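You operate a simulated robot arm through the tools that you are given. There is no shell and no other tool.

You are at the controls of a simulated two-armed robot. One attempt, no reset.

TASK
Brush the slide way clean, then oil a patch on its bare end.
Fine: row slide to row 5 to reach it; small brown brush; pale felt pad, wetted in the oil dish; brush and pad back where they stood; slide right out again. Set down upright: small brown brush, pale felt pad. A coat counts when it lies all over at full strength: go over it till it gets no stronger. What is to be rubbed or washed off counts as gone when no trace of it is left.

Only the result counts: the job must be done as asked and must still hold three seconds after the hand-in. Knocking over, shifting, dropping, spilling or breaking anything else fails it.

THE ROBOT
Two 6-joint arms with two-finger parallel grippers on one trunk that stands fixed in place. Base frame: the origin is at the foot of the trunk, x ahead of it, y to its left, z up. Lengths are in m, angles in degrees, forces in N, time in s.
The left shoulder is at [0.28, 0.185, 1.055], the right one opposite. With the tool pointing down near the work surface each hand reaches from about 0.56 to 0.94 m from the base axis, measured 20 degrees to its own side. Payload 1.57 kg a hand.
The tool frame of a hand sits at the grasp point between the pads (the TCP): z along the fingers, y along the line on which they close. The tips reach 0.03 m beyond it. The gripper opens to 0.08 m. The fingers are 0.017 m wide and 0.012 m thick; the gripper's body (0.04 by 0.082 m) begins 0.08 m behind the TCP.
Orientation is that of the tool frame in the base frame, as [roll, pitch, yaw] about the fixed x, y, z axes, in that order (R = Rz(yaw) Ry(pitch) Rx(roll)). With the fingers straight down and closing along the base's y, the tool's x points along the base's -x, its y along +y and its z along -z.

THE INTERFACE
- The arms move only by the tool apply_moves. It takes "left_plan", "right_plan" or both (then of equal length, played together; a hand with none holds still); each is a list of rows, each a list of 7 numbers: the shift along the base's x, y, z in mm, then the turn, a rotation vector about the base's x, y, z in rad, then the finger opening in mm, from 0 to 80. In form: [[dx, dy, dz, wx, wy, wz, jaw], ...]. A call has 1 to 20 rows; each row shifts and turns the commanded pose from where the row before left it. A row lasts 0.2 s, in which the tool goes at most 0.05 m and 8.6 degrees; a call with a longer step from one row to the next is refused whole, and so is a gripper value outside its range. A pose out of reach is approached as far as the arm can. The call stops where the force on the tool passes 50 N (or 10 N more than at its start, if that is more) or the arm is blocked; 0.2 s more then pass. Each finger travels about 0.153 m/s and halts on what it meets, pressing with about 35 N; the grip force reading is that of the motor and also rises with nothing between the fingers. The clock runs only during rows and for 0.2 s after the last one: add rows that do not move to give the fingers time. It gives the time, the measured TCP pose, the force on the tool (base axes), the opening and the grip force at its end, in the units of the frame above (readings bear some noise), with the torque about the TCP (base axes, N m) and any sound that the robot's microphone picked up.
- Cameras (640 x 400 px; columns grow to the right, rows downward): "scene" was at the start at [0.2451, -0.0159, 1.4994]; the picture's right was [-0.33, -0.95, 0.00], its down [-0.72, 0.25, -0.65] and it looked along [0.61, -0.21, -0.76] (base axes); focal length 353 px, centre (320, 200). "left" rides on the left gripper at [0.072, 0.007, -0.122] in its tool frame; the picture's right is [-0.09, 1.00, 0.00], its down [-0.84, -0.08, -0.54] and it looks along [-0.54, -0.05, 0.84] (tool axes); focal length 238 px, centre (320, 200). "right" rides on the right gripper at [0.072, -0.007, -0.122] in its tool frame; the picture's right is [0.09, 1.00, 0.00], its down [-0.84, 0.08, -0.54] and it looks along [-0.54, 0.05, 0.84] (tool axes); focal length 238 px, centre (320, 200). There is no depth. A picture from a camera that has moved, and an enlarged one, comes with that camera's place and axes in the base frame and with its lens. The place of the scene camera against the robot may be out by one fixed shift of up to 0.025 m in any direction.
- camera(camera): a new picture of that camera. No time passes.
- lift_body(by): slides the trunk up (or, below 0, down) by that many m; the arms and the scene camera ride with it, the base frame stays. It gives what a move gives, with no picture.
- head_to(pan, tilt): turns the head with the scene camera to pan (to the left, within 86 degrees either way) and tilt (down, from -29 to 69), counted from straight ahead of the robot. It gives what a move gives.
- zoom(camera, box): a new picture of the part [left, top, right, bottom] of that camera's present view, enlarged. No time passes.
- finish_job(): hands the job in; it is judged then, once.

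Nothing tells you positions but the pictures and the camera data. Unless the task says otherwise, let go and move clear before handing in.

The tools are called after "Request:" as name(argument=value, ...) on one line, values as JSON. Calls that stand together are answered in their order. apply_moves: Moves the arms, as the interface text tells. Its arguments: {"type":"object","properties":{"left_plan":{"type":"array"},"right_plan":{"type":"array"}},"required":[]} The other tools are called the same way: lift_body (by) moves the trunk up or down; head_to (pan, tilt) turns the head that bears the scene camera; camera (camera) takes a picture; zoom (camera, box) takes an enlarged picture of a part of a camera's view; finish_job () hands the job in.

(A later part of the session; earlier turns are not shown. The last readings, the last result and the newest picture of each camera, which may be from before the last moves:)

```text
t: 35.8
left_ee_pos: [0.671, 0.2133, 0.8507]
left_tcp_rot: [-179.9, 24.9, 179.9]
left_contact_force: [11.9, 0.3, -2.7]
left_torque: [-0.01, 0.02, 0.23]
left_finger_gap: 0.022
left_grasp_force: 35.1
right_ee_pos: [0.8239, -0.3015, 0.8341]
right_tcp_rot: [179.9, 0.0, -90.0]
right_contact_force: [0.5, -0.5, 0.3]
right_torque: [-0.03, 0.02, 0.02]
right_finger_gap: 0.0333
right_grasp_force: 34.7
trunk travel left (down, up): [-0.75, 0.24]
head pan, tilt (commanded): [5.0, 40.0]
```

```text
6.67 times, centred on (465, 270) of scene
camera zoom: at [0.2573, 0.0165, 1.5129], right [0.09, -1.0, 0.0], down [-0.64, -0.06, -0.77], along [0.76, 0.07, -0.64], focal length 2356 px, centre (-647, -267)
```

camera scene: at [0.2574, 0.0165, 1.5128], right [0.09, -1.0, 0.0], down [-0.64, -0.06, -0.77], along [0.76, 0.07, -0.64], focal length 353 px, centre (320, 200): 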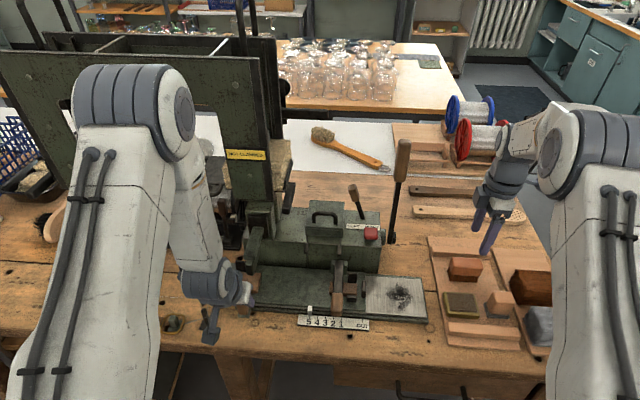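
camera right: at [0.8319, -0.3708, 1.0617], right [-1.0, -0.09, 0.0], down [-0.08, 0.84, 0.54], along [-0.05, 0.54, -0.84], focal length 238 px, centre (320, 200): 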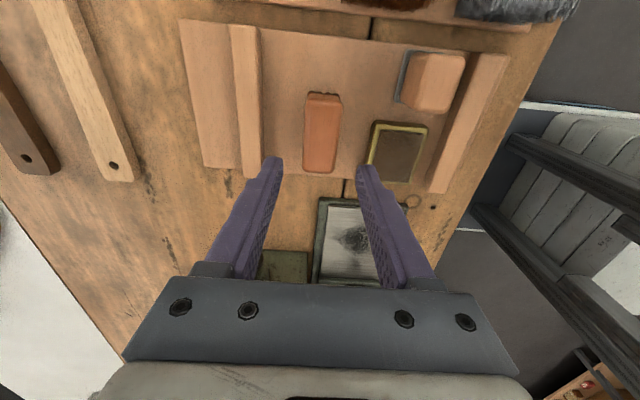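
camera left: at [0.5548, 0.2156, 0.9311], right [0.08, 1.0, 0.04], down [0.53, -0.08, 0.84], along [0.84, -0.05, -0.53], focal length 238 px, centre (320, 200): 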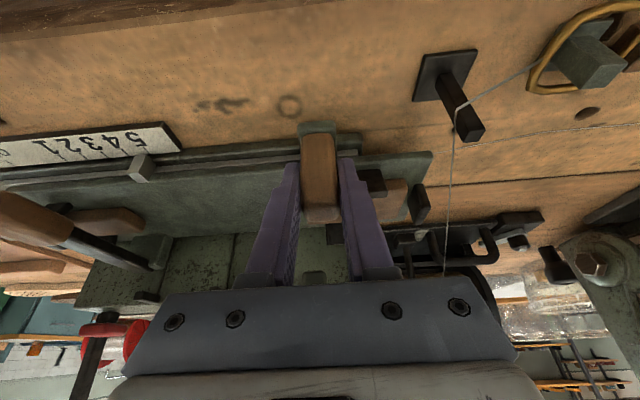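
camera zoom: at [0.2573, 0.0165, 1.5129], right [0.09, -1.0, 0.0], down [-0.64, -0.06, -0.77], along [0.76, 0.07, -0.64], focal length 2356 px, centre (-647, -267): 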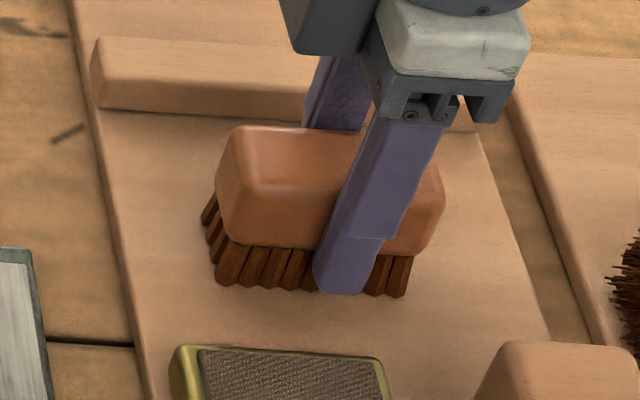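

Request:
apply_moves(right_plan=[[0, 0, 2, 0, 0, 0, 10], [0, 0, 3, 0, 0, 0, 10], [0, 0, 3, 0, 0, 0, 10], [0, 0, 2, 0, 0, 0, 10]])

Request:
zoom(camera="scene", box=[430, 240, 500, 300])

```text
t: 36.8
left_ee_pos: [0.6719, 0.2149, 0.8515]
left_tcp_rot: [-180.0, 24.9, -180.0]
left_contact_force: [11.0, 1.2, -3.6]
left_torque: [-0.14, 0.03, 0.16]
left_finger_gap: 0.022
left_grasp_force: 34.6
right_ee_pos: [0.8228, -0.3021, 0.8434]
right_tcp_rot: [-179.9, 0.0, -90.0]
right_contact_force: [0.6, -0.5, -1.0]
right_torque: [-0.04, 0.01, 0.01]
right_finger_gap: 0.0333
right_grasp_force: 35.0
trunk travel left (down, up): [-0.75, 0.24]
head pan, tilt (commanded): [5.0, 40.0]
```

```text
6.67 times, centred on (465, 270) of scene
camera zoom: at [0.2573, 0.0165, 1.5129], right [0.09, -1.0, 0.0], down [-0.64, -0.06, -0.77], along [0.76, 0.07, -0.64], focal length 2356 px, centre (-647, -267)
```

zoom: 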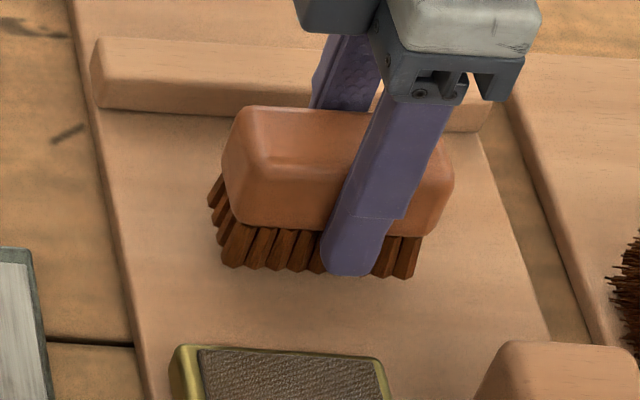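

It lifts now. Continuing up at a gentle pace with a check.

Request:
apply_moves(right_plan=[[0, 0, 5, 0, 0, 0, 10], [0, 0, 6, 0, 0, 0, 10], [0, 0, 8, 0, 0, 0, 10], [0, 0, 8, 0, 0, 0, 10], [0, 0, 8, 0, 0, 0, 10], [0, 0, 8, 0, 0, 0, 10], [0, 0, 8, 0, 0, 0, 10], [0, 0, 8, 0, 0, 0, 10], [0, 0, 8, 0, 0, 0, 10], [0, 0, 8, 0, 0, 0, 10]])

Request:
zoom(camera="scene", box=[420, 200, 520, 300])

Request:
camera(camera="right")

```text
t: 39.0
left_ee_pos: [0.6717, 0.2142, 0.8501]
left_tcp_rot: [-180.0, 24.9, 179.9]
left_contact_force: [11.9, 0.7, -2.6]
left_torque: [-0.02, -0.04, 0.15]
left_finger_gap: 0.0221
left_grasp_force: 34.6
right_ee_pos: [0.8224, -0.3006, 0.9187]
right_tcp_rot: [180.0, 0.0, -90.1]
right_contact_force: [0.5, 0.3, -1.2]
right_torque: [0.02, 0.0, 0.01]
right_finger_gap: 0.033
right_grasp_force: 35.3
trunk travel left (down, up): [-0.75, 0.24]
head pan, tilt (commanded): [5.0, 40.0]
```

```text
4.00 times, centred on (470, 250) of scene
camera zoom: at [0.2573, 0.0165, 1.5129], right [0.09, -1.0, 0.0], down [-0.64, -0.06, -0.77], along [0.76, 0.07, -0.64], focal length 1414 px, centre (-280, 0)
```

zoom: 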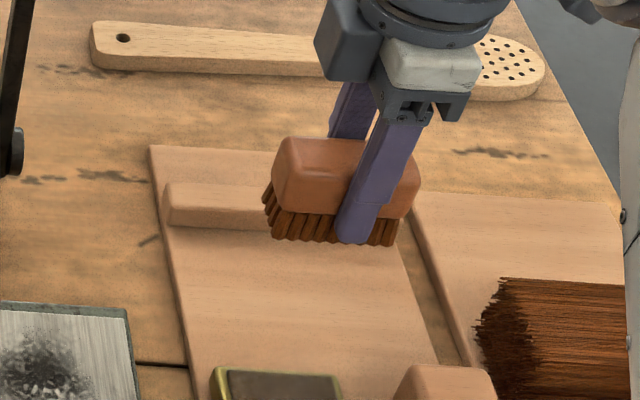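

```text
taken
camera right: at [0.8287, -0.372, 1.0418], right [-1.0, -0.09, 0.0], down [-0.08, 0.84, 0.54], along [-0.05, 0.54, -0.84], focal length 238 px, centre (320, 200)
```

right: 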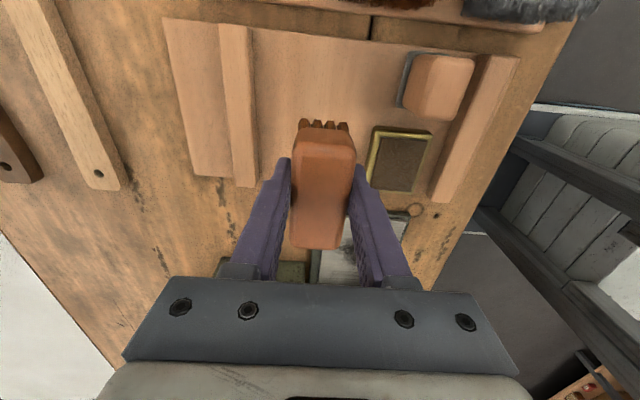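

Brush is held firmly. Carrying it at moderate speed to above the dirt spot.

Request:
apply_moves(right_plan=[[-6, 8, 0, 0, 0, 0, 10], [-8, 14, 0, 0, 0, 0, 10], [-8, 14, 0, 0, 0, 0, 10], [-8, 14, 0, 0, 0, 0, 10], [-8, 14, 0, 0, 0, 0, 10], [-8, 14, 0, 0, 0, 0, 10], [-8, 14, 0, 0, 0, 0, 10], [-6, 14, 0, 0, 0, 0, 10], [-6, 14, 0, 0, 0, 0, 10], [-6, 14, 0, 0, 0, 0, 10], [-4, 14, 0, 0, 0, 0, 10], [0, 12, 0, 0, 0, 0, 10], [0, 6, 0, 0, 0, 0, 10], [0, 0, 0, 0, 0, 0, 10]])

Request:
camera(camera="right")

Request:
zoom(camera="scene", box=[320, 200, 480, 340])

```text
t: 42.0
left_ee_pos: [0.6717, 0.2141, 0.8505]
left_tcp_rot: [-179.9, 24.8, 179.9]
left_contact_force: [11.3, 0.0, -4.0]
left_torque: [-0.14, 0.03, 0.09]
left_finger_gap: 0.0216
left_grasp_force: 34.3
right_ee_pos: [0.7458, -0.1356, 0.9195]
right_tcp_rot: [180.0, -0.1, -90.0]
right_contact_force: [0.5, -0.2, -0.2]
right_torque: [-0.02, -0.02, 0.0]
right_finger_gap: 0.0335
right_grasp_force: 35.1
trunk travel left (down, up): [-0.75, 0.24]
head pan, tilt (commanded): [5.0, 40.0]
```

```text
taken
camera right: at [0.7525, -0.2061, 1.0417], right [-1.0, -0.09, 0.0], down [-0.08, 0.84, 0.54], along [-0.05, 0.54, -0.84], focal length 238 px, centre (320, 200)
```

right: 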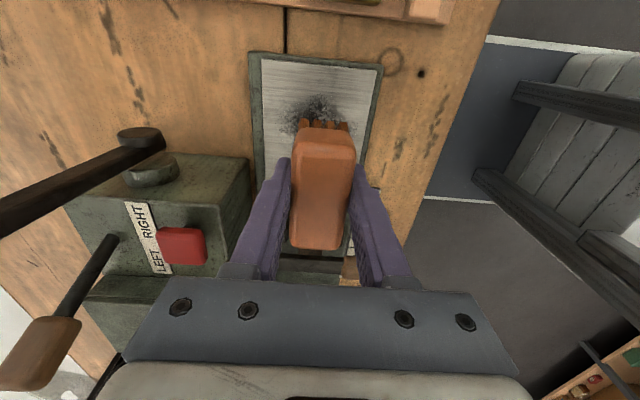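

```text
2.86 times, centred on (400, 270) of scene
camera zoom: at [0.2573, 0.0166, 1.5129], right [0.09, -1.0, 0.0], down [-0.64, -0.06, -0.77], along [0.76, 0.07, -0.64], focal length 1010 px, centre (91, 0)
```

zoom: 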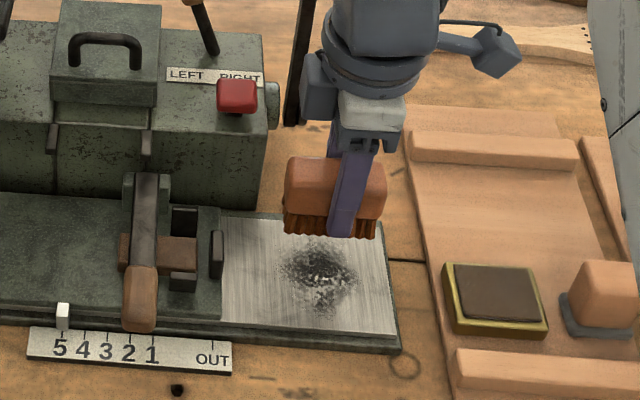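

Dirt spans x 0.712–0.788, y −0.169…−0.107. I'll lower the brush at the near edge of the spot until light contact.

Request:
apply_moves(right_plan=[[-8, 0, -8, 0, 0, 0, 10], [-8, 0, -10, 0, 0, 0, 10], [-8, -1, -10, 0, 0, 0, 10], [-7, -1, -10, 0, 0, 0, 10], [0, 0, -10, 0, 0, 0, 10], [0, 0, -10, 0, 0, 0, 10], [0, 0, -10, 0, 0, 0, 10], [0, 0, -8, 0, 0, 0, 10], [0, 0, -4, 0, 0, 0, 10], [0, 0, 0, 0, 0, 0, 10]])

Request:
zoom(camera="scene", box=[350, 250, 450, 340])

```text
t: 44.2
left_ee_pos: [0.6718, 0.2134, 0.8509]
left_tcp_rot: [-179.9, 24.9, 179.9]
left_contact_force: [20.7, 0.6, -21.8]
left_torque: [-0.23, 0.46, 0.08]
left_finger_gap: 0.0218
left_grasp_force: 34.7
right_ee_pos: [0.7175, -0.1362, 0.841]
right_tcp_rot: [-180.0, 0.0, -90.0]
right_contact_force: [-8.1, -3.6, 30.7]
right_torque: [0.09, 0.31, 0.04]
right_finger_gap: 0.0332
right_grasp_force: 34.7
trunk travel left (down, up): [-0.75, 0.24]
head pan, tilt (commanded): [5.0, 40.0]
```

```text
4.44 times, centred on (400, 295) of scene
camera zoom: at [0.2568, 0.0168, 1.5132], right [0.09, -1.0, 0.0], down [-0.64, -0.06, -0.77], along [0.76, 0.07, -0.64], focal length 1570 px, centre (-36, -222)
```

zoom: 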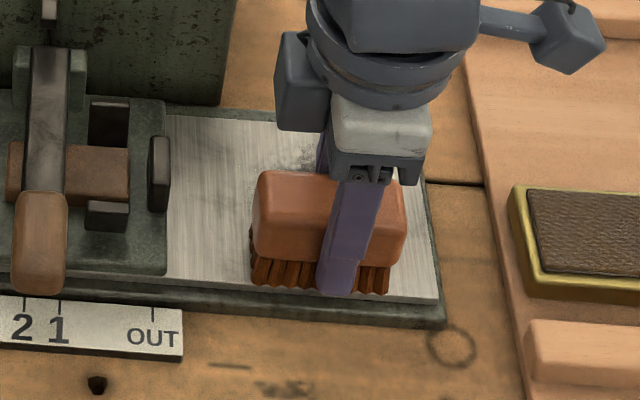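

Contact is firm at 31 N; I'll ease up 2 mm for a lighter pressure.

Request:
apply_moves(right_plan=[[0, 0, 1, 0, 0, 0, 10], [0, 0, 1, 0, 0, 0, 10], [0, 0, 0, 0, 0, 0, 10]])

```text
t: 45.0
left_ee_pos: [0.6703, 0.2137, 0.8507]
left_tcp_rot: [179.9, 25.0, 179.8]
left_contact_force: [15.3, -1.2, -13.3]
left_torque: [-0.27, -0.15, 0.02]
left_finger_gap: 0.022
left_grasp_force: 34.2
right_ee_pos: [0.7167, -0.137, 0.8423]
right_tcp_rot: [-180.0, -0.1, -90.0]
right_contact_force: [0.5, -3.7, 12.5]
right_torque: [-0.13, -0.02, -0.02]
right_finger_gap: 0.0334
right_grasp_force: 35.2
trunk travel left (down, up): [-0.75, 0.24]
head pan, tilt (commanded): [5.0, 40.0]
```

Now about 12 N down. First slow sweep across the spot and back.

Request:
apply_moves(right_plan=[[6, 0, 0, 0, 0, 0, 10], [10, 0, 0, 0, 0, 0, 10], [10, 0, 0, 0, 0, 0, 10], [10, 0, 0, 0, 0, 0, 10], [10, 0, 0, 0, 0, 0, 10], [10, 0, 0, 0, 0, 0, 10], [10, 0, 0, 0, 0, 0, 10], [6, 0, 0, 0, 0, 0, 10], [-6, 0, 0, 0, 0, 0, 10], [-10, 0, 0, 0, 0, 0, 10], [-10, 0, 0, 0, 0, 0, 10], [-10, 0, 0, 0, 0, 0, 10], [-10, 0, 0, 0, 0, 0, 10], [-10, 0, 0, 0, 0, 0, 10], [-10, 0, 0, 0, 0, 0, 10], [-6, 0, 0, 0, 0, 0, 10]])

Request:
zoom(camera="scene", box=[350, 250, 450, 340])

Request:
camera(camera="right")

```text
t: 48.4
left_ee_pos: [0.6726, 0.213, 0.8513]
left_tcp_rot: [-180.0, 24.9, 179.9]
left_contact_force: [12.9, -1.8, -8.1]
left_torque: [0.01, 0.17, 0.07]
left_finger_gap: 0.0219
left_grasp_force: 34.2
right_ee_pos: [0.7155, -0.1369, 0.8409]
right_tcp_rot: [180.0, 0.0, -90.0]
right_contact_force: [4.2, -1.0, 11.5]
right_torque: [-0.08, -0.2, 0.02]
right_finger_gap: 0.0332
right_grasp_force: 34.9
trunk travel left (down, up): [-0.75, 0.24]
head pan, tilt (commanded): [5.0, 40.0]
```

```text
4.44 times, centred on (400, 295) of scene
camera zoom: at [0.2573, 0.0165, 1.5129], right [0.09, -1.0, 0.0], down [-0.64, -0.06, -0.77], along [0.76, 0.07, -0.64], focal length 1570 px, centre (-36, -222)
```

zoom: 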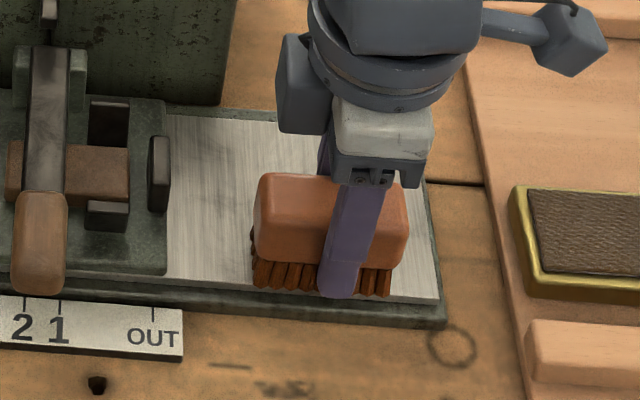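

```text
taken
camera right: at [0.7211, -0.2085, 0.9636], right [-1.0, -0.09, 0.0], down [-0.08, 0.84, 0.54], along [-0.05, 0.54, -0.84], focal length 238 px, centre (320, 200)
```

right: 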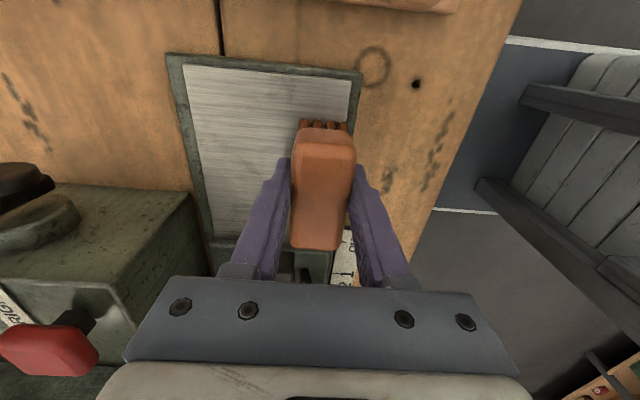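

The spot is already nearly gone after one double sweep. I'll do further sweeps with sideways offsets so no trace remains.

Request:
apply_moves(right_plan=[[0, -7, 0, 0, 0, 0, 10], [0, -7, 0, 0, 0, 0, 10], [10, 0, 0, 0, 0, 0, 10], [12, 0, 0, 0, 0, 0, 10], [12, 0, 0, 0, 0, 0, 10], [12, 0, 0, 0, 0, 0, 10], [12, 0, 0, 0, 0, 0, 10], [12, 0, 0, 0, 0, 0, 10], [6, 0, 0, 0, 0, 0, 10], [0, 9, 0, 0, 0, 0, 10], [0, 10, 0, 0, 0, 0, 10], [0, 10, 0, 0, 0, 0, 10], [-10, 0, 0, 0, 0, 0, 10], [-12, 0, 0, 0, 0, 0, 10], [-12, 0, 0, 0, 0, 0, 10], [-12, 0, 0, 0, 0, 0, 10], [-12, 0, 0, 0, 0, 0, 10], [-12, 0, 0, 0, 0, 0, 10], [-6, 0, 0, 0, 0, 0, 10]])

Request:
camera(camera="right")

Request:
zoom(camera="scene", box=[350, 250, 450, 340])

```text
t: 52.4
left_ee_pos: [0.671, 0.2143, 0.8506]
left_tcp_rot: [179.9, 24.9, 179.9]
left_contact_force: [9.3, 0.3, -0.9]
left_torque: [0.05, -0.03, 0.28]
left_finger_gap: 0.0218
left_grasp_force: 34.9
right_ee_pos: [0.7144, -0.1212, 0.8404]
right_tcp_rot: [180.0, 0.0, -90.0]
right_contact_force: [0.8, -0.2, -0.1]
right_torque: [0.01, 0.0, 0.0]
right_finger_gap: 0.0332
right_grasp_force: 35.1
trunk travel left (down, up): [-0.75, 0.24]
head pan, tilt (commanded): [5.0, 40.0]
```

```text
taken
camera right: at [0.7216, -0.1924, 0.9637], right [-1.0, -0.09, 0.0], down [-0.08, 0.84, 0.54], along [-0.05, 0.54, -0.84], focal length 238 px, centre (320, 200)
```

right: 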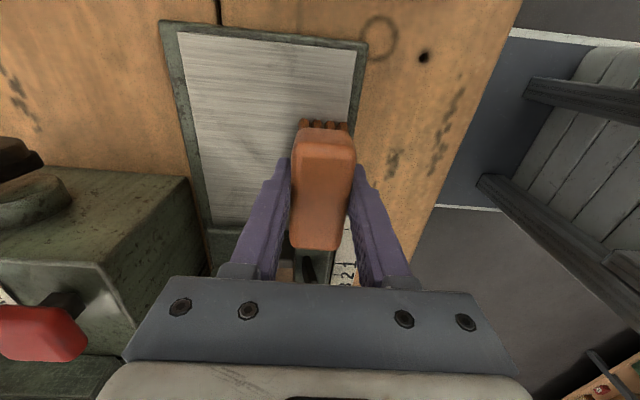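

```text
4.44 times, centred on (400, 295) of scene
camera zoom: at [0.2572, 0.0165, 1.5129], right [0.09, -1.0, 0.0], down [-0.64, -0.06, -0.77], along [0.76, 0.07, -0.64], focal length 1570 px, centre (-36, -222)
```

zoom: 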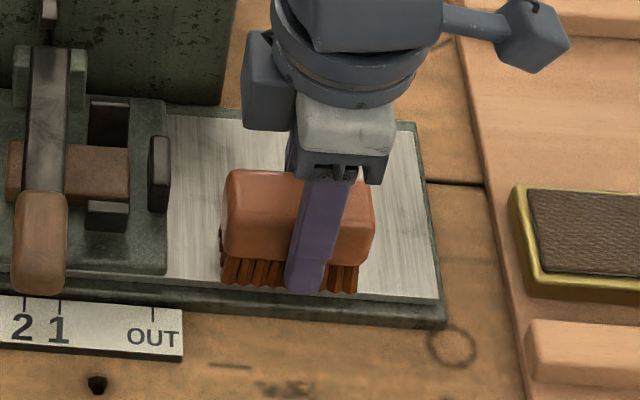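

Contact pressure has faded (brush eased up in the grip). I'll lower slightly to regain light pressure.

Request:
apply_moves(right_plan=[[0, 0, -1, 0, 0, 0, 10], [0, 0, 0, 0, 0, 0, 10]])

```text
t: 53.0
left_ee_pos: [0.6712, 0.2143, 0.8503]
left_tcp_rot: [180.0, 24.8, 180.0]
left_contact_force: [14.5, -0.4, -8.1]
left_torque: [-0.05, 0.55, 0.27]
left_finger_gap: 0.0219
left_grasp_force: 34.9
right_ee_pos: [0.7154, -0.1222, 0.8409]
right_tcp_rot: [-180.0, 0.0, -90.0]
right_contact_force: [-4.4, 0.6, 10.0]
right_torque: [0.03, 0.14, 0.01]
right_finger_gap: 0.0332
right_grasp_force: 35.4
trunk travel left (down, up): [-0.75, 0.24]
head pan, tilt (commanded): [5.0, 40.0]
```

Request:
apply_moves(right_plan=[[10, 0, 0, 0, 0, 0, 10], [12, 0, 0, 0, 0, 0, 10], [12, 0, 0, 0, 0, 0, 10], [12, 0, 0, 0, 0, 0, 10], [12, 0, 0, 0, 0, 0, 10], [12, 0, 0, 0, 0, 0, 10], [6, 0, 0, 0, 0, 0, 10], [0, -8, 0, 0, 0, 0, 10], [0, -7, 0, 0, 0, 0, 10], [-10, 0, 0, 0, 0, 0, 10], [-12, 0, 0, 0, 0, 0, 10], [-12, 0, 0, 0, 0, 0, 10], [-12, 0, 0, 0, 0, 0, 10], [-12, 0, 0, 0, 0, 0, 10], [-12, 0, 0, 0, 0, 0, 10], [-6, 0, 0, 0, 0, 0, 10]])

Request:
apply_moves(right_plan=[[0, -8, 0, 0, 0, 0, 10], [0, -7, 0, 0, 0, 0, 10], [10, 0, 0, 0, 0, 0, 10], [12, 0, 0, 0, 0, 0, 10], [12, 0, 0, 0, 0, 0, 10], [12, 0, 0, 0, 0, 0, 10], [12, 0, 0, 0, 0, 0, 10], [12, 0, 0, 0, 0, 0, 10], [6, 0, 0, 0, 0, 0, 10], [-10, 0, 0, 0, 0, 0, 10], [-12, 0, 0, 0, 0, 0, 10], [-12, 0, 0, 0, 0, 0, 10], [-12, 0, 0, 0, 0, 0, 10], [-12, 0, 0, 0, 0, 0, 10], [-12, 0, 0, 0, 0, 0, 10], [-6, 0, 0, 0, 0, 0, 10]])

Request:
apply_moves(right_plan=[[0, 0, 8, 0, 0, 0, 10], [0, 0, 12, 0, 0, 0, 10], [0, -10, 12, 0, 0, 0, 10], [0, -14, 12, 0, 0, 0, 10], [0, -14, 12, 0, 0, 0, 10], [0, -14, 10, 0, 0, 0, 10], [0, -14, 10, 0, 0, 0, 10], [0, -14, 0, 0, 0, 0, 10], [0, 0, 0, 0, 0, 0, 10]])

Request:
camera(camera="right")

Request:
zoom(camera="scene", box=[350, 270, 440, 340])

```text
t: 56.4
left_ee_pos: [0.6725, 0.2138, 0.8507]
left_tcp_rot: [-180.0, 24.9, 179.9]
left_contact_force: [13.7, -1.7, -11.5]
left_torque: [-0.49, -0.11, 0.02]
left_finger_gap: 0.0219
left_grasp_force: 34.7
right_ee_pos: [0.7186, -0.1379, 0.8418]
right_tcp_rot: [-179.7, 0.0, -90.0]
right_contact_force: [10.7, 1.2, 26.3]
right_torque: [-0.06, -0.13, -0.01]
right_finger_gap: 0.0334
right_grasp_force: 35.1
trunk travel left (down, up): [-0.75, 0.24]
head pan, tilt (commanded): [5.0, 40.0]
```

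```text
t: 59.8
left_ee_pos: [0.671, 0.2134, 0.8498]
left_tcp_rot: [-180.0, 24.9, -180.0]
left_contact_force: [10.6, -1.0, -1.9]
left_torque: [0.06, 0.35, 0.22]
left_finger_gap: 0.0217
left_grasp_force: 34.4
right_ee_pos: [0.7162, -0.1537, 0.8406]
right_tcp_rot: [-180.0, 0.1, -90.0]
right_contact_force: [3.4, -0.3, 7.9]
right_torque: [-0.12, -0.07, 0.07]
right_finger_gap: 0.0334
right_grasp_force: 34.7
trunk travel left (down, up): [-0.75, 0.24]
head pan, tilt (commanded): [5.0, 40.0]
```

```text
t: 61.8
left_ee_pos: [0.6717, 0.2146, 0.8508]
left_tcp_rot: [180.0, 25.0, 179.9]
left_contact_force: [7.4, 0.6, 1.4]
left_torque: [0.01, -0.03, 0.22]
left_finger_gap: 0.0219
left_grasp_force: 34.2
right_ee_pos: [0.7156, -0.2337, 0.917]
right_tcp_rot: [180.0, 0.1, -90.1]
right_contact_force: [0.5, -0.3, -0.2]
right_torque: [0.01, 0.02, 0.0]
right_finger_gap: 0.0333
right_grasp_force: 35.2
trunk travel left (down, up): [-0.75, 0.24]
head pan, tilt (commanded): [5.0, 40.0]
```

```text
taken
camera right: at [0.7218, -0.3037, 1.0397], right [-1.0, -0.09, 0.0], down [-0.08, 0.84, 0.54], along [-0.05, 0.54, -0.84], focal length 238 px, centre (320, 200)
```

right: 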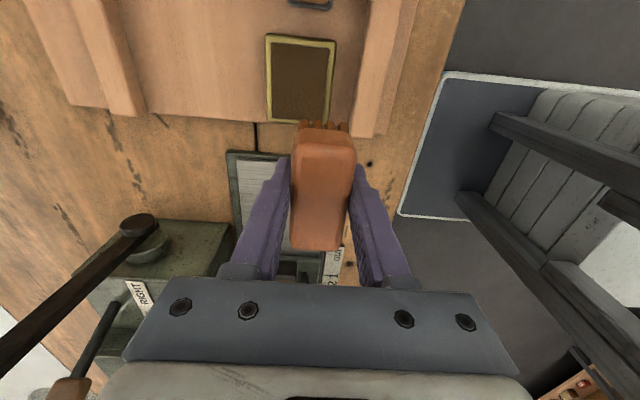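

```text
5.71 times, centred on (395, 305) of scene
camera zoom: at [0.2569, 0.0164, 1.5129], right [0.09, -1.0, 0.0], down [-0.64, -0.06, -0.77], along [0.76, 0.07, -0.64], focal length 2019 px, centre (-109, -400)
```

zoom: 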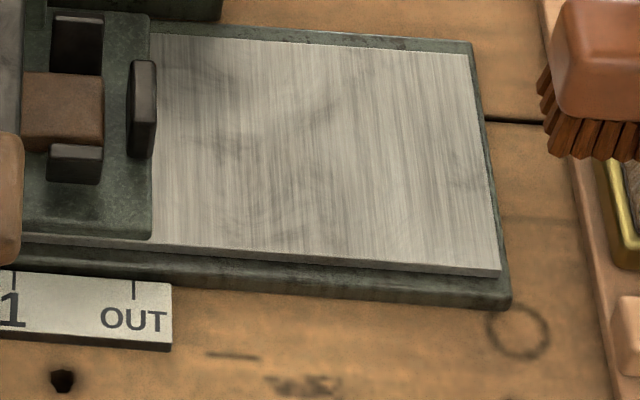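

Request:
zoom(camera="scene", box=[370, 272, 430, 320])

```text
8.33 times, centred on (400, 296) of scene
camera zoom: at [0.2569, 0.0164, 1.5129], right [0.09, -1.0, 0.0], down [-0.64, -0.06, -0.77], along [0.76, 0.07, -0.64], focal length 2945 px, centre (-347, -600)
```

zoom: 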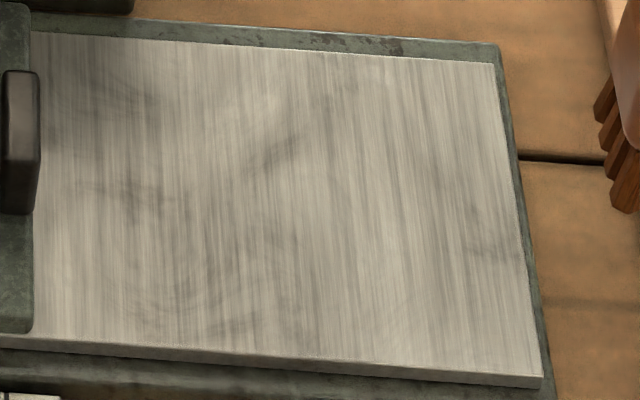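

The way looks clean down to bare brushed steel. Now returning the brush to where it originally stood (0.8277, −0.3005).

Request:
apply_moves(right_plan=[[8, -5, 0, 0, 0, 0, 10], [13, -8, 0, 0, 0, 0, 10], [13, -8, 0, 0, 0, 0, 10], [13, -8, 0, 0, 0, 0, 10], [13, -8, 0, 0, 0, 0, 10], [13, -8, 0, 0, 0, 0, 10], [13, -8, 0, 0, 0, 0, 10], [13, -8, 0, 0, 0, 0, 10], [8, -5, 0, 0, 0, 0, 10], [4, -3, 0, 0, 0, 0, 10], [0, 0, 0, 0, 0, 0, 10]])

Request:
camera(camera="right")

Request:
zoom(camera="right", box=[240, 60, 400, 220])

```text
t: 64.2
left_ee_pos: [0.6705, 0.2144, 0.8503]
left_tcp_rot: [180.0, 24.9, 179.9]
left_contact_force: [7.1, 0.1, 0.3]
left_torque: [0.0, -0.2, 0.22]
left_finger_gap: 0.0217
left_grasp_force: 35.2
right_ee_pos: [0.8269, -0.3015, 0.9164]
right_tcp_rot: [180.0, 0.0, -90.0]
right_contact_force: [0.6, -0.1, -0.6]
right_torque: [0.01, -0.02, -0.02]
right_finger_gap: 0.0333
right_grasp_force: 35.6
trunk travel left (down, up): [-0.75, 0.24]
head pan, tilt (commanded): [5.0, 40.0]
```

```text
taken
camera right: at [0.832, -0.3728, 1.0395], right [-1.0, -0.09, 0.0], down [-0.08, 0.84, 0.54], along [-0.05, 0.54, -0.84], focal length 238 px, centre (320, 200)
```

right: 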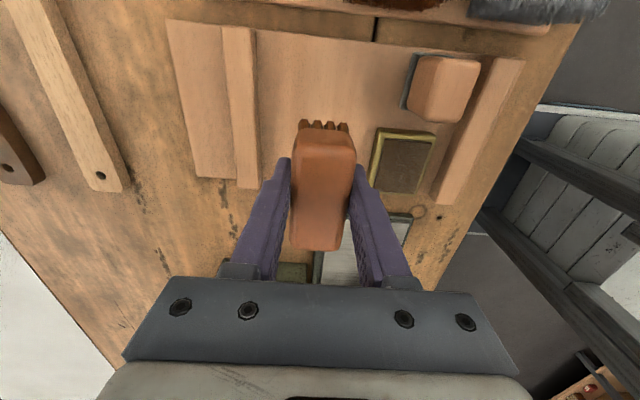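

```text
2.50 times, centred on (320, 140) of right
camera zoom: at [0.832, -0.3728, 1.0395], right [-1.0, -0.09, 0.0], down [-0.08, 0.84, 0.54], along [-0.05, 0.54, -0.84], focal length 596 px, centre (320, 350)
```

zoom: 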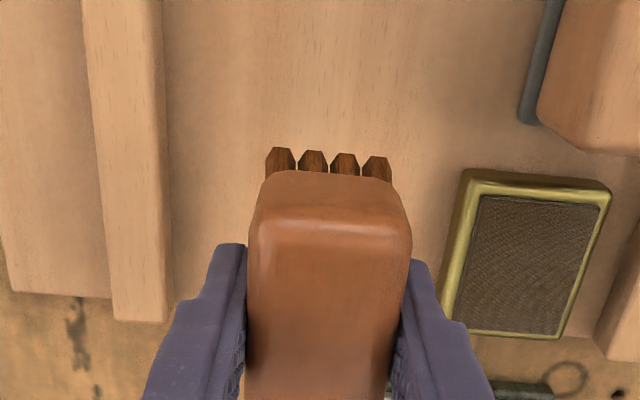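

Request:
apply_moves(right_plan=[[1, 0, -10, 0, 0, 0, 10], [0, 0, -14, 0, 0, 0, 10], [0, 0, -14, 0, 0, 0, 10], [0, 0, -14, 0, 0, 0, 10], [0, 0, -12, 0, 0, 0, 10], [0, 0, -8, 0, 0, 0, 10], [0, 0, -5, 0, 0, 0, 10], [0, 0, -2, 0, 0, 0, 10], [0, 0, 0, 0, 0, 0, 10]])

Request:
zoom(camera="scene", box=[430, 240, 500, 300])

```text
t: 66.2
left_ee_pos: [0.6712, 0.2131, 0.8514]
left_tcp_rot: [-179.9, 24.9, 179.9]
left_contact_force: [6.2, 0.5, 1.2]
left_torque: [0.06, 0.08, 0.18]
left_finger_gap: 0.022
left_grasp_force: 35.1
right_ee_pos: [0.829, -0.2995, 0.8368]
right_tcp_rot: [-179.9, 0.0, -90.1]
right_contact_force: [0.5, 0.0, -0.7]
right_torque: [-0.01, 0.01, 0.01]
right_finger_gap: 0.0333
right_grasp_force: 34.7
trunk travel left (down, up): [-0.75, 0.24]
head pan, tilt (commanded): [5.0, 40.0]
```

```text
6.67 times, centred on (465, 270) of scene
camera zoom: at [0.2569, 0.0164, 1.5129], right [0.09, -1.0, 0.0], down [-0.64, -0.06, -0.77], along [0.76, 0.07, -0.64], focal length 2356 px, centre (-647, -267)
```

zoom: 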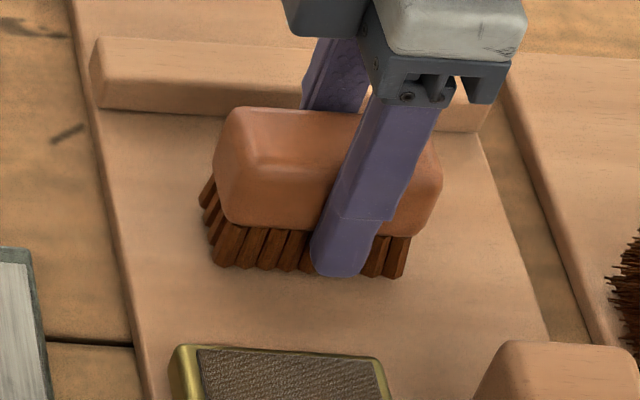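

Request:
apply_moves(right_plan=[[0, 0, -1, 0, 0, 0, 10], [0, 0, -1, 0, 0, 0, 10], [0, 0, 0, 0, 0, 0, 10]])

Request:
apply_moves(right_plan=[[0, 0, -1, 0, 0, 0, 10], [0, 0, 0, 0, 0, 0, 10]])

```text
t: 67.0
left_ee_pos: [0.6719, 0.2142, 0.8506]
left_tcp_rot: [-179.9, 24.9, 179.9]
left_contact_force: [6.9, 0.7, 1.7]
left_torque: [0.04, 0.06, 0.21]
left_finger_gap: 0.0219
left_grasp_force: 35.2
right_ee_pos: [0.8283, -0.3026, 0.8353]
right_tcp_rot: [-179.9, 0.0, -90.1]
right_contact_force: [0.2, 0.7, -0.8]
right_torque: [0.03, 0.0, 0.01]
right_finger_gap: 0.0333
right_grasp_force: 34.9
trunk travel left (down, up): [-0.75, 0.24]
head pan, tilt (commanded): [5.0, 40.0]
```

```text
t: 67.6
left_ee_pos: [0.6719, 0.2137, 0.851]
left_tcp_rot: [-180.0, 25.0, 180.0]
left_contact_force: [6.3, 0.8, 1.3]
left_torque: [0.0, -0.03, 0.19]
left_finger_gap: 0.0219
left_grasp_force: 34.7
right_ee_pos: [0.8279, -0.3008, 0.8344]
right_tcp_rot: [180.0, 0.0, -89.8]
right_contact_force: [-0.3, 0.7, -1.0]
right_torque: [-0.01, -0.04, 0.01]
right_finger_gap: 0.0333
right_grasp_force: 35.0
trunk travel left (down, up): [-0.75, 0.24]
head pan, tilt (commanded): [5.0, 40.0]
```

Request:
apply_moves(right_plan=[[0, 0, -1, 0, 0, 0, 10], [0, 0, 0, 0, 0, 0, 10]])

Request:
apply_moves(right_plan=[[0, 0, -1, 0, 0, 0, 10], [0, 0, 0, 0, 0, 0, 10]])

Request:
zoom(camera="scene", box=[430, 240, 500, 300])

```text
t: 68.2
left_ee_pos: [0.6712, 0.2128, 0.8516]
left_tcp_rot: [-179.9, 24.9, 179.9]
left_contact_force: [6.2, 1.0, 0.7]
left_torque: [0.0, -0.06, 0.19]
left_finger_gap: 0.0219
left_grasp_force: 34.8
right_ee_pos: [0.828, -0.3014, 0.8332]
right_tcp_rot: [-179.9, 0.0, -89.9]
right_contact_force: [0.0, -0.1, -1.6]
right_torque: [-0.01, 0.0, 0.01]
right_finger_gap: 0.0333
right_grasp_force: 35.3
trunk travel left (down, up): [-0.75, 0.24]
head pan, tilt (commanded): [5.0, 40.0]
```

```text
t: 68.8
left_ee_pos: [0.6714, 0.2131, 0.8501]
left_tcp_rot: [180.0, 24.9, 180.0]
left_contact_force: [5.5, 0.7, 0.9]
left_torque: [-0.02, -0.07, 0.19]
left_finger_gap: 0.022
left_grasp_force: 34.0
right_ee_pos: [0.8277, -0.3015, 0.8324]
right_tcp_rot: [180.0, 0.0, -90.0]
right_contact_force: [-0.5, 0.2, -0.8]
right_torque: [0.01, 0.0, 0.02]
right_finger_gap: 0.0332
right_grasp_force: 34.7
trunk travel left (down, up): [-0.75, 0.24]
head pan, tilt (commanded): [5.0, 40.0]
```

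```text
6.67 times, centred on (465, 270) of scene
camera zoom: at [0.2569, 0.0164, 1.5129], right [0.09, -1.0, 0.0], down [-0.64, -0.06, -0.77], along [0.76, 0.07, -0.64], focal length 2356 px, centre (-647, -267)
```

zoom: 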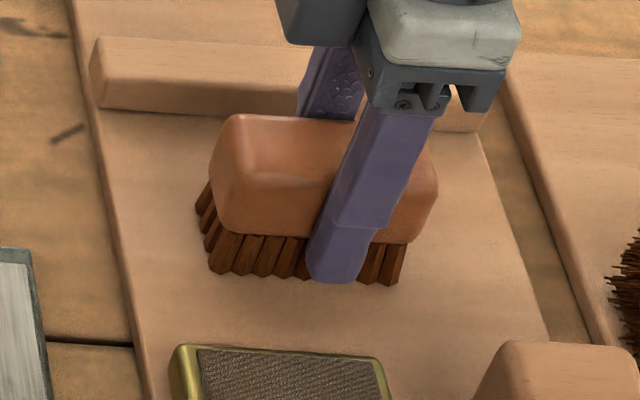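

Request:
apply_moves(right_plan=[[0, 0, -1, 0, 0, 0, 10], [0, 0, 0, 0, 0, 0, 10]])

Request:
apply_moves(right_plan=[[0, 0, -1, 0, 0, 0, 10], [0, 0, 0, 0, 0, 0, 10]])

```text
t: 69.4
left_ee_pos: [0.6699, 0.2132, 0.8497]
left_tcp_rot: [-179.9, 24.9, 179.9]
left_contact_force: [8.6, 0.6, -2.1]
left_torque: [-0.08, 0.13, 0.14]
left_finger_gap: 0.0219
left_grasp_force: 34.9
right_ee_pos: [0.8287, -0.3016, 0.8313]
right_tcp_rot: [-179.9, 0.1, -90.0]
right_contact_force: [-1.8, 1.1, 3.7]
right_torque: [-0.07, 0.05, -0.02]
right_finger_gap: 0.0334
right_grasp_force: 35.1
trunk travel left (down, up): [-0.75, 0.24]
head pan, tilt (commanded): [5.0, 40.0]
```

```text
t: 70.0
left_ee_pos: [0.6713, 0.2146, 0.8501]
left_tcp_rot: [-180.0, 24.9, 180.0]
left_contact_force: [16.1, -1.0, -11.4]
left_torque: [-0.19, 0.83, 0.07]
left_finger_gap: 0.0222
left_grasp_force: 34.6
right_ee_pos: [0.8293, -0.302, 0.8319]
right_tcp_rot: [180.0, 0.0, -89.9]
right_contact_force: [-6.9, 2.8, 20.9]
right_torque: [0.12, 0.31, 0.0]
right_finger_gap: 0.0331
right_grasp_force: 34.7
trunk travel left (down, up): [-0.75, 0.24]
head pan, tilt (commanded): [5.0, 40.0]
```

Contact with the tray. Easing 1 mm up and opening the fingers.

Request:
apply_moves(right_plan=[[0, 0, 1, 0, 0, 0, 10], [0, 0, 0, 0, 0, 0, 30], [0, 0, 0, 0, 0, 0, 38], [0, 0, 0, 0, 0, 0, 46], [0, 0, 0, 0, 0, 0, 50], [0, 0, 0, 0, 0, 0, 50]])

Request:
zoom(camera="right", box=[240, 80, 400, 260])

Request:
apply_moves(right_plan=[[0, 0, 6, 0, 0, 0, 50], [0, 0, 10, 0, 0, 0, 50], [0, 0, 15, 0, 0, 0, 50], [0, 0, 20, 0, 0, 0, 50], [0, 0, 25, 0, 0, 0, 50], [0, 0, 25, 0, 0, 0, 50], [0, 0, 7, 0, 0, 0, 50], [0, 0, 0, 0, 0, 0, 50]])

Request:
zoom(camera="right", box=[240, 60, 400, 220])

Request:
zoom(camera="scene", box=[420, 240, 540, 340])

```text
t: 71.4
left_ee_pos: [0.6713, 0.2134, 0.8524]
left_tcp_rot: [180.0, 25.0, 179.9]
left_contact_force: [5.2, 0.6, -1.9]
left_torque: [0.04, -0.8, 0.07]
left_finger_gap: 0.0222
left_grasp_force: 35.0
right_ee_pos: [0.8278, -0.3003, 0.8316]
right_tcp_rot: [180.0, 0.0, -90.0]
right_contact_force: [0.3, -0.8, 0.4]
right_torque: [-0.03, -0.01, 0.0]
right_finger_gap: 0.0501
right_grasp_force: 0.1
trunk travel left (down, up): [-0.75, 0.24]
head pan, tilt (commanded): [5.0, 40.0]
```

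```text
2.22 times, centred on (320, 170) of right
camera zoom: at [0.8345, -0.3719, 0.9536], right [-1.0, -0.09, 0.0], down [-0.08, 0.84, 0.54], along [-0.05, 0.54, -0.84], focal length 530 px, centre (320, 267)
```

zoom: 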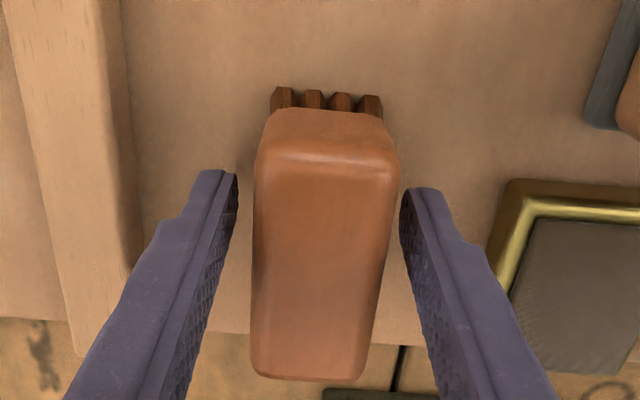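

```text
t: 73.2
left_ee_pos: [0.6712, 0.2126, 0.851]
left_tcp_rot: [-180.0, 24.9, 179.9]
left_contact_force: [6.7, 0.2, 0.6]
left_torque: [-0.03, 0.01, 0.3]
left_finger_gap: 0.022
left_grasp_force: 34.7
right_ee_pos: [0.8282, -0.3018, 0.9389]
right_tcp_rot: [180.0, 0.1, -90.0]
right_contact_force: [0.6, -0.2, -0.5]
right_torque: [0.0, -0.01, 0.0]
right_finger_gap: 0.0497
right_grasp_force: 0.1
trunk travel left (down, up): [-0.75, 0.24]
head pan, tilt (commanded): [5.0, 40.0]
```

```text
2.50 times, centred on (320, 140) of right
camera zoom: at [0.8333, -0.3726, 1.0616], right [-1.0, -0.09, 0.0], down [-0.08, 0.84, 0.54], along [-0.05, 0.54, -0.84], focal length 596 px, centre (320, 350)
```

zoom: 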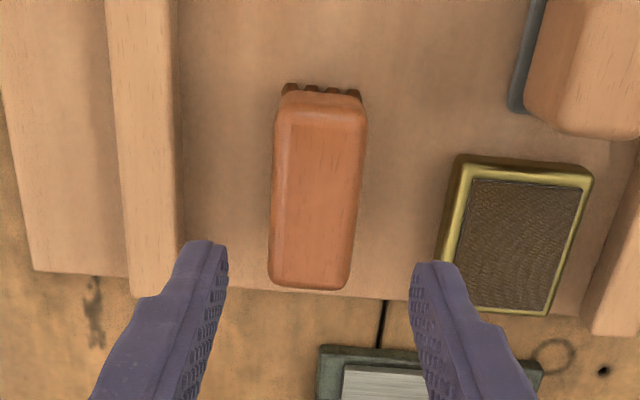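

```text
4.00 times, centred on (480, 290) of scene
camera zoom: at [0.2569, 0.0164, 1.5129], right [0.09, -1.0, 0.0], down [-0.64, -0.06, -0.77], along [0.76, 0.07, -0.64], focal length 1414 px, centre (-320, -160)
```

zoom: 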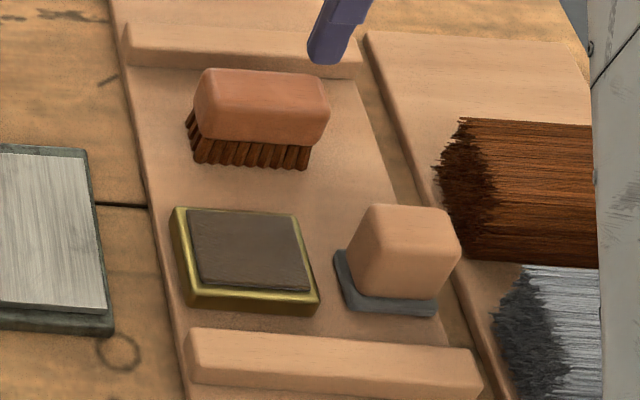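

The brush stands upright within ~2 mm of its original place. Now over to the felt pad for a precise look.

Request:
apply_moves(right_plan=[[-16, -8, 0, 0, 0, 0, 60], [-16, -9, 0, 0, 0, 0, 60], [-16, -9, 0, 0, 0, 0, 60], [-16, -9, 0, 0, 0, 0, 60], [-16, -8, 0, 0, 0, 0, 60], [-16, -8, 0, 0, 0, 0, 60], [0, 0, 0, 0, 0, 0, 60]])

Request:
camera(camera="right")

Request:
zoom(camera="right", box=[240, 60, 400, 220])

```text
t: 74.8
left_ee_pos: [0.6712, 0.2133, 0.8496]
left_tcp_rot: [180.0, 25.0, 179.9]
left_contact_force: [6.2, -0.7, 1.0]
left_torque: [0.0, 0.27, 0.19]
left_finger_gap: 0.022
left_grasp_force: 35.1
right_ee_pos: [0.7307, -0.351, 0.9399]
right_tcp_rot: [-180.0, 0.1, -90.0]
right_contact_force: [0.4, 0.4, 0.6]
right_torque: [0.03, 0.0, 0.0]
right_finger_gap: 0.0601
right_grasp_force: 0.1
trunk travel left (down, up): [-0.75, 0.24]
head pan, tilt (commanded): [5.0, 40.0]
```

```text
taken
camera right: at [0.7366, -0.4229, 1.0619], right [-1.0, -0.09, 0.0], down [-0.08, 0.84, 0.54], along [-0.05, 0.54, -0.84], focal length 238 px, centre (320, 200)
```

right: 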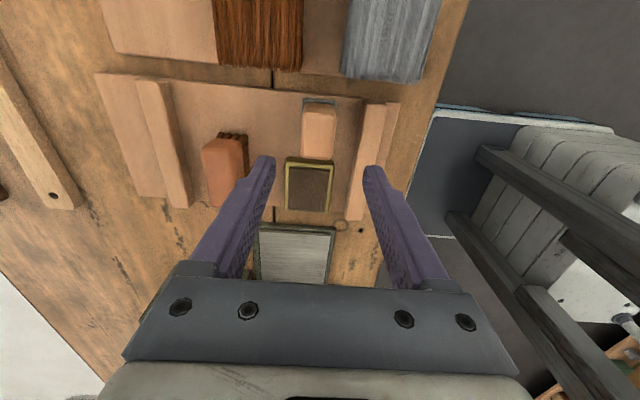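

```text
2.50 times, centred on (320, 140) of right
camera zoom: at [0.7366, -0.4229, 1.0619], right [-1.0, -0.09, 0.0], down [-0.08, 0.84, 0.54], along [-0.05, 0.54, -0.84], focal length 596 px, centre (320, 350)
```

zoom: 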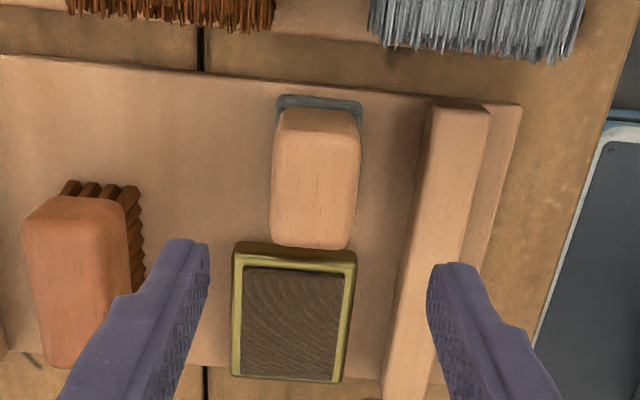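

Pad centre confirmed at ≈ (0.732, −0.353), 32 mm wide in x. Lowering onto it with 46 mm opening.

Request:
apply_moves(right_plan=[[0, 0, -20, 0, 0, 0, 46], [0, 0, -20, 0, 0, 0, 46], [0, 0, -20, 0, 0, 0, 46], [0, 0, -20, 0, 0, 0, 46], [0, 0, -12, 0, 0, 0, 46], [0, 0, -9, 0, 0, 0, 46], [0, 0, 0, 0, 0, 0, 46]])

Request:
zoom(camera="right", box=[240, 80, 400, 260])

Request:
zoom(camera="scene", box=[450, 260, 550, 340])

```text
t: 76.4
left_ee_pos: [0.6707, 0.2139, 0.8511]
left_tcp_rot: [179.9, 24.9, 179.8]
left_contact_force: [5.4, 0.0, 0.1]
left_torque: [0.03, -0.16, 0.18]
left_finger_gap: 0.0218
left_grasp_force: 34.9
right_ee_pos: [0.7317, -0.3509, 0.839]
right_tcp_rot: [-180.0, 0.0, -90.0]
right_contact_force: [0.7, 0.5, 0.8]
right_torque: [0.0, -0.01, -0.02]
right_finger_gap: 0.0461
right_grasp_force: 0.0
trunk travel left (down, up): [-0.75, 0.24]
head pan, tilt (commanded): [5.0, 40.0]
```

```text
2.22 times, centred on (320, 170) of right
camera zoom: at [0.7385, -0.4226, 0.9613], right [-1.0, -0.09, 0.0], down [-0.08, 0.84, 0.54], along [-0.05, 0.54, -0.84], focal length 530 px, centre (320, 267)
```

zoom: 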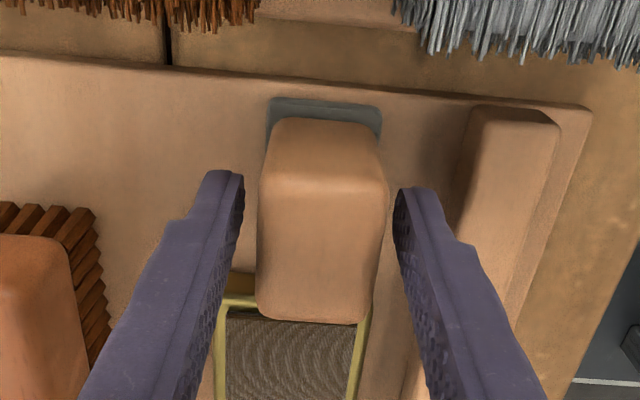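

```text
5.00 times, centred on (500, 300) of scene
camera zoom: at [0.2569, 0.0164, 1.5129], right [0.09, -1.0, 0.0], down [-0.64, -0.06, -0.77], along [0.76, 0.07, -0.64], focal length 1767 px, centre (-580, -300)
```

zoom: 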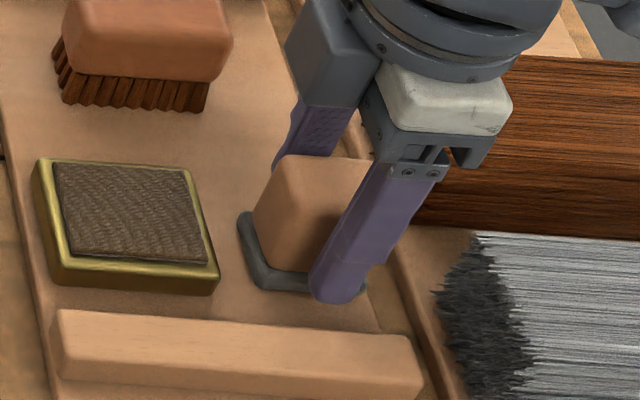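

Request:
apply_moves(right_plan=[[0, 0, 0, 0, 0, 0, 38], [0, 0, 0, 0, 0, 0, 25], [0, 0, 0, 0, 0, 0, 10], [0, 0, 0, 0, 0, 0, 10], [0, 0, 0, 0, 0, 0, 10]])

Request:
apply_moves(right_plan=[[0, 0, 2, 0, 0, 0, 10], [0, 0, 3, 0, 0, 0, 10], [0, 0, 4, 0, 0, 0, 10], [0, 0, 5, 0, 0, 0, 10], [0, 0, 6, 0, 0, 0, 10], [0, 0, 8, 0, 0, 0, 10], [0, 0, 8, 0, 0, 0, 10], [0, 0, 8, 0, 0, 0, 10], [0, 0, 0, 0, 0, 0, 10]])

Request:
camera(camera="right")

Request:
zoom(camera="scene", box=[450, 240, 550, 340])

```text
t: 77.6
left_ee_pos: [0.6706, 0.2142, 0.8502]
left_tcp_rot: [-179.9, 24.9, 179.9]
left_contact_force: [5.6, 0.1, 0.2]
left_torque: [-0.01, -0.12, 0.23]
left_finger_gap: 0.0219
left_grasp_force: 34.8
right_ee_pos: [0.733, -0.3521, 0.839]
right_tcp_rot: [-180.0, 0.0, -90.0]
right_contact_force: [-0.4, -0.6, -0.1]
right_torque: [0.01, 0.04, 0.01]
right_finger_gap: 0.0313
right_grasp_force: 35.2
trunk travel left (down, up): [-0.75, 0.24]
head pan, tilt (commanded): [5.0, 40.0]
```

```text
t: 79.6
left_ee_pos: [0.6701, 0.214, 0.8508]
left_tcp_rot: [-180.0, 24.9, 179.9]
left_contact_force: [5.6, 0.1, 0.4]
left_torque: [-0.01, 0.02, 0.21]
left_finger_gap: 0.0221
left_grasp_force: 34.4
right_ee_pos: [0.7322, -0.3509, 0.8825]
right_tcp_rot: [180.0, 0.1, -90.0]
right_contact_force: [0.6, 0.6, -0.1]
right_torque: [0.0, 0.01, 0.0]
right_finger_gap: 0.0309
right_grasp_force: 35.0
trunk travel left (down, up): [-0.75, 0.24]
head pan, tilt (commanded): [5.0, 40.0]
```

```text
taken
camera right: at [0.7375, -0.423, 1.005], right [-1.0, -0.09, 0.0], down [-0.08, 0.84, 0.54], along [-0.05, 0.54, -0.84], focal length 238 px, centre (320, 200)
```

right: 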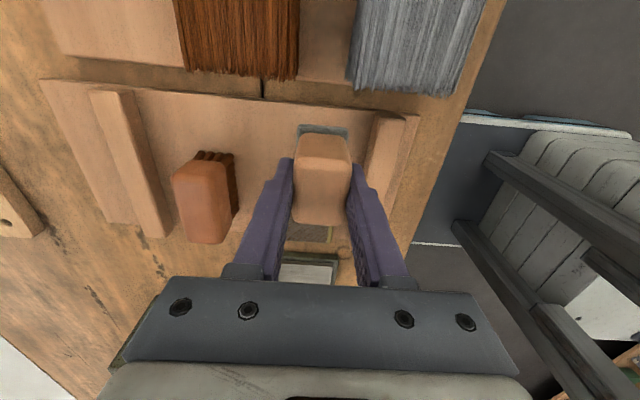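

```text
4.00 times, centred on (500, 290) of scene
camera zoom: at [0.2569, 0.0164, 1.5129], right [0.09, -1.0, 0.0], down [-0.64, -0.06, -0.77], along [0.76, 0.07, -0.64], focal length 1414 px, centre (-400, -160)
```

zoom: 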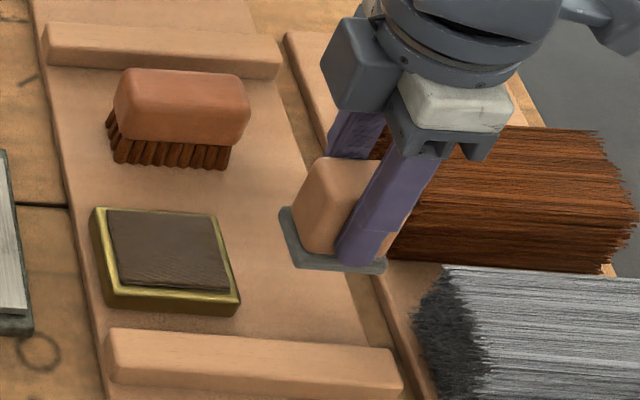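

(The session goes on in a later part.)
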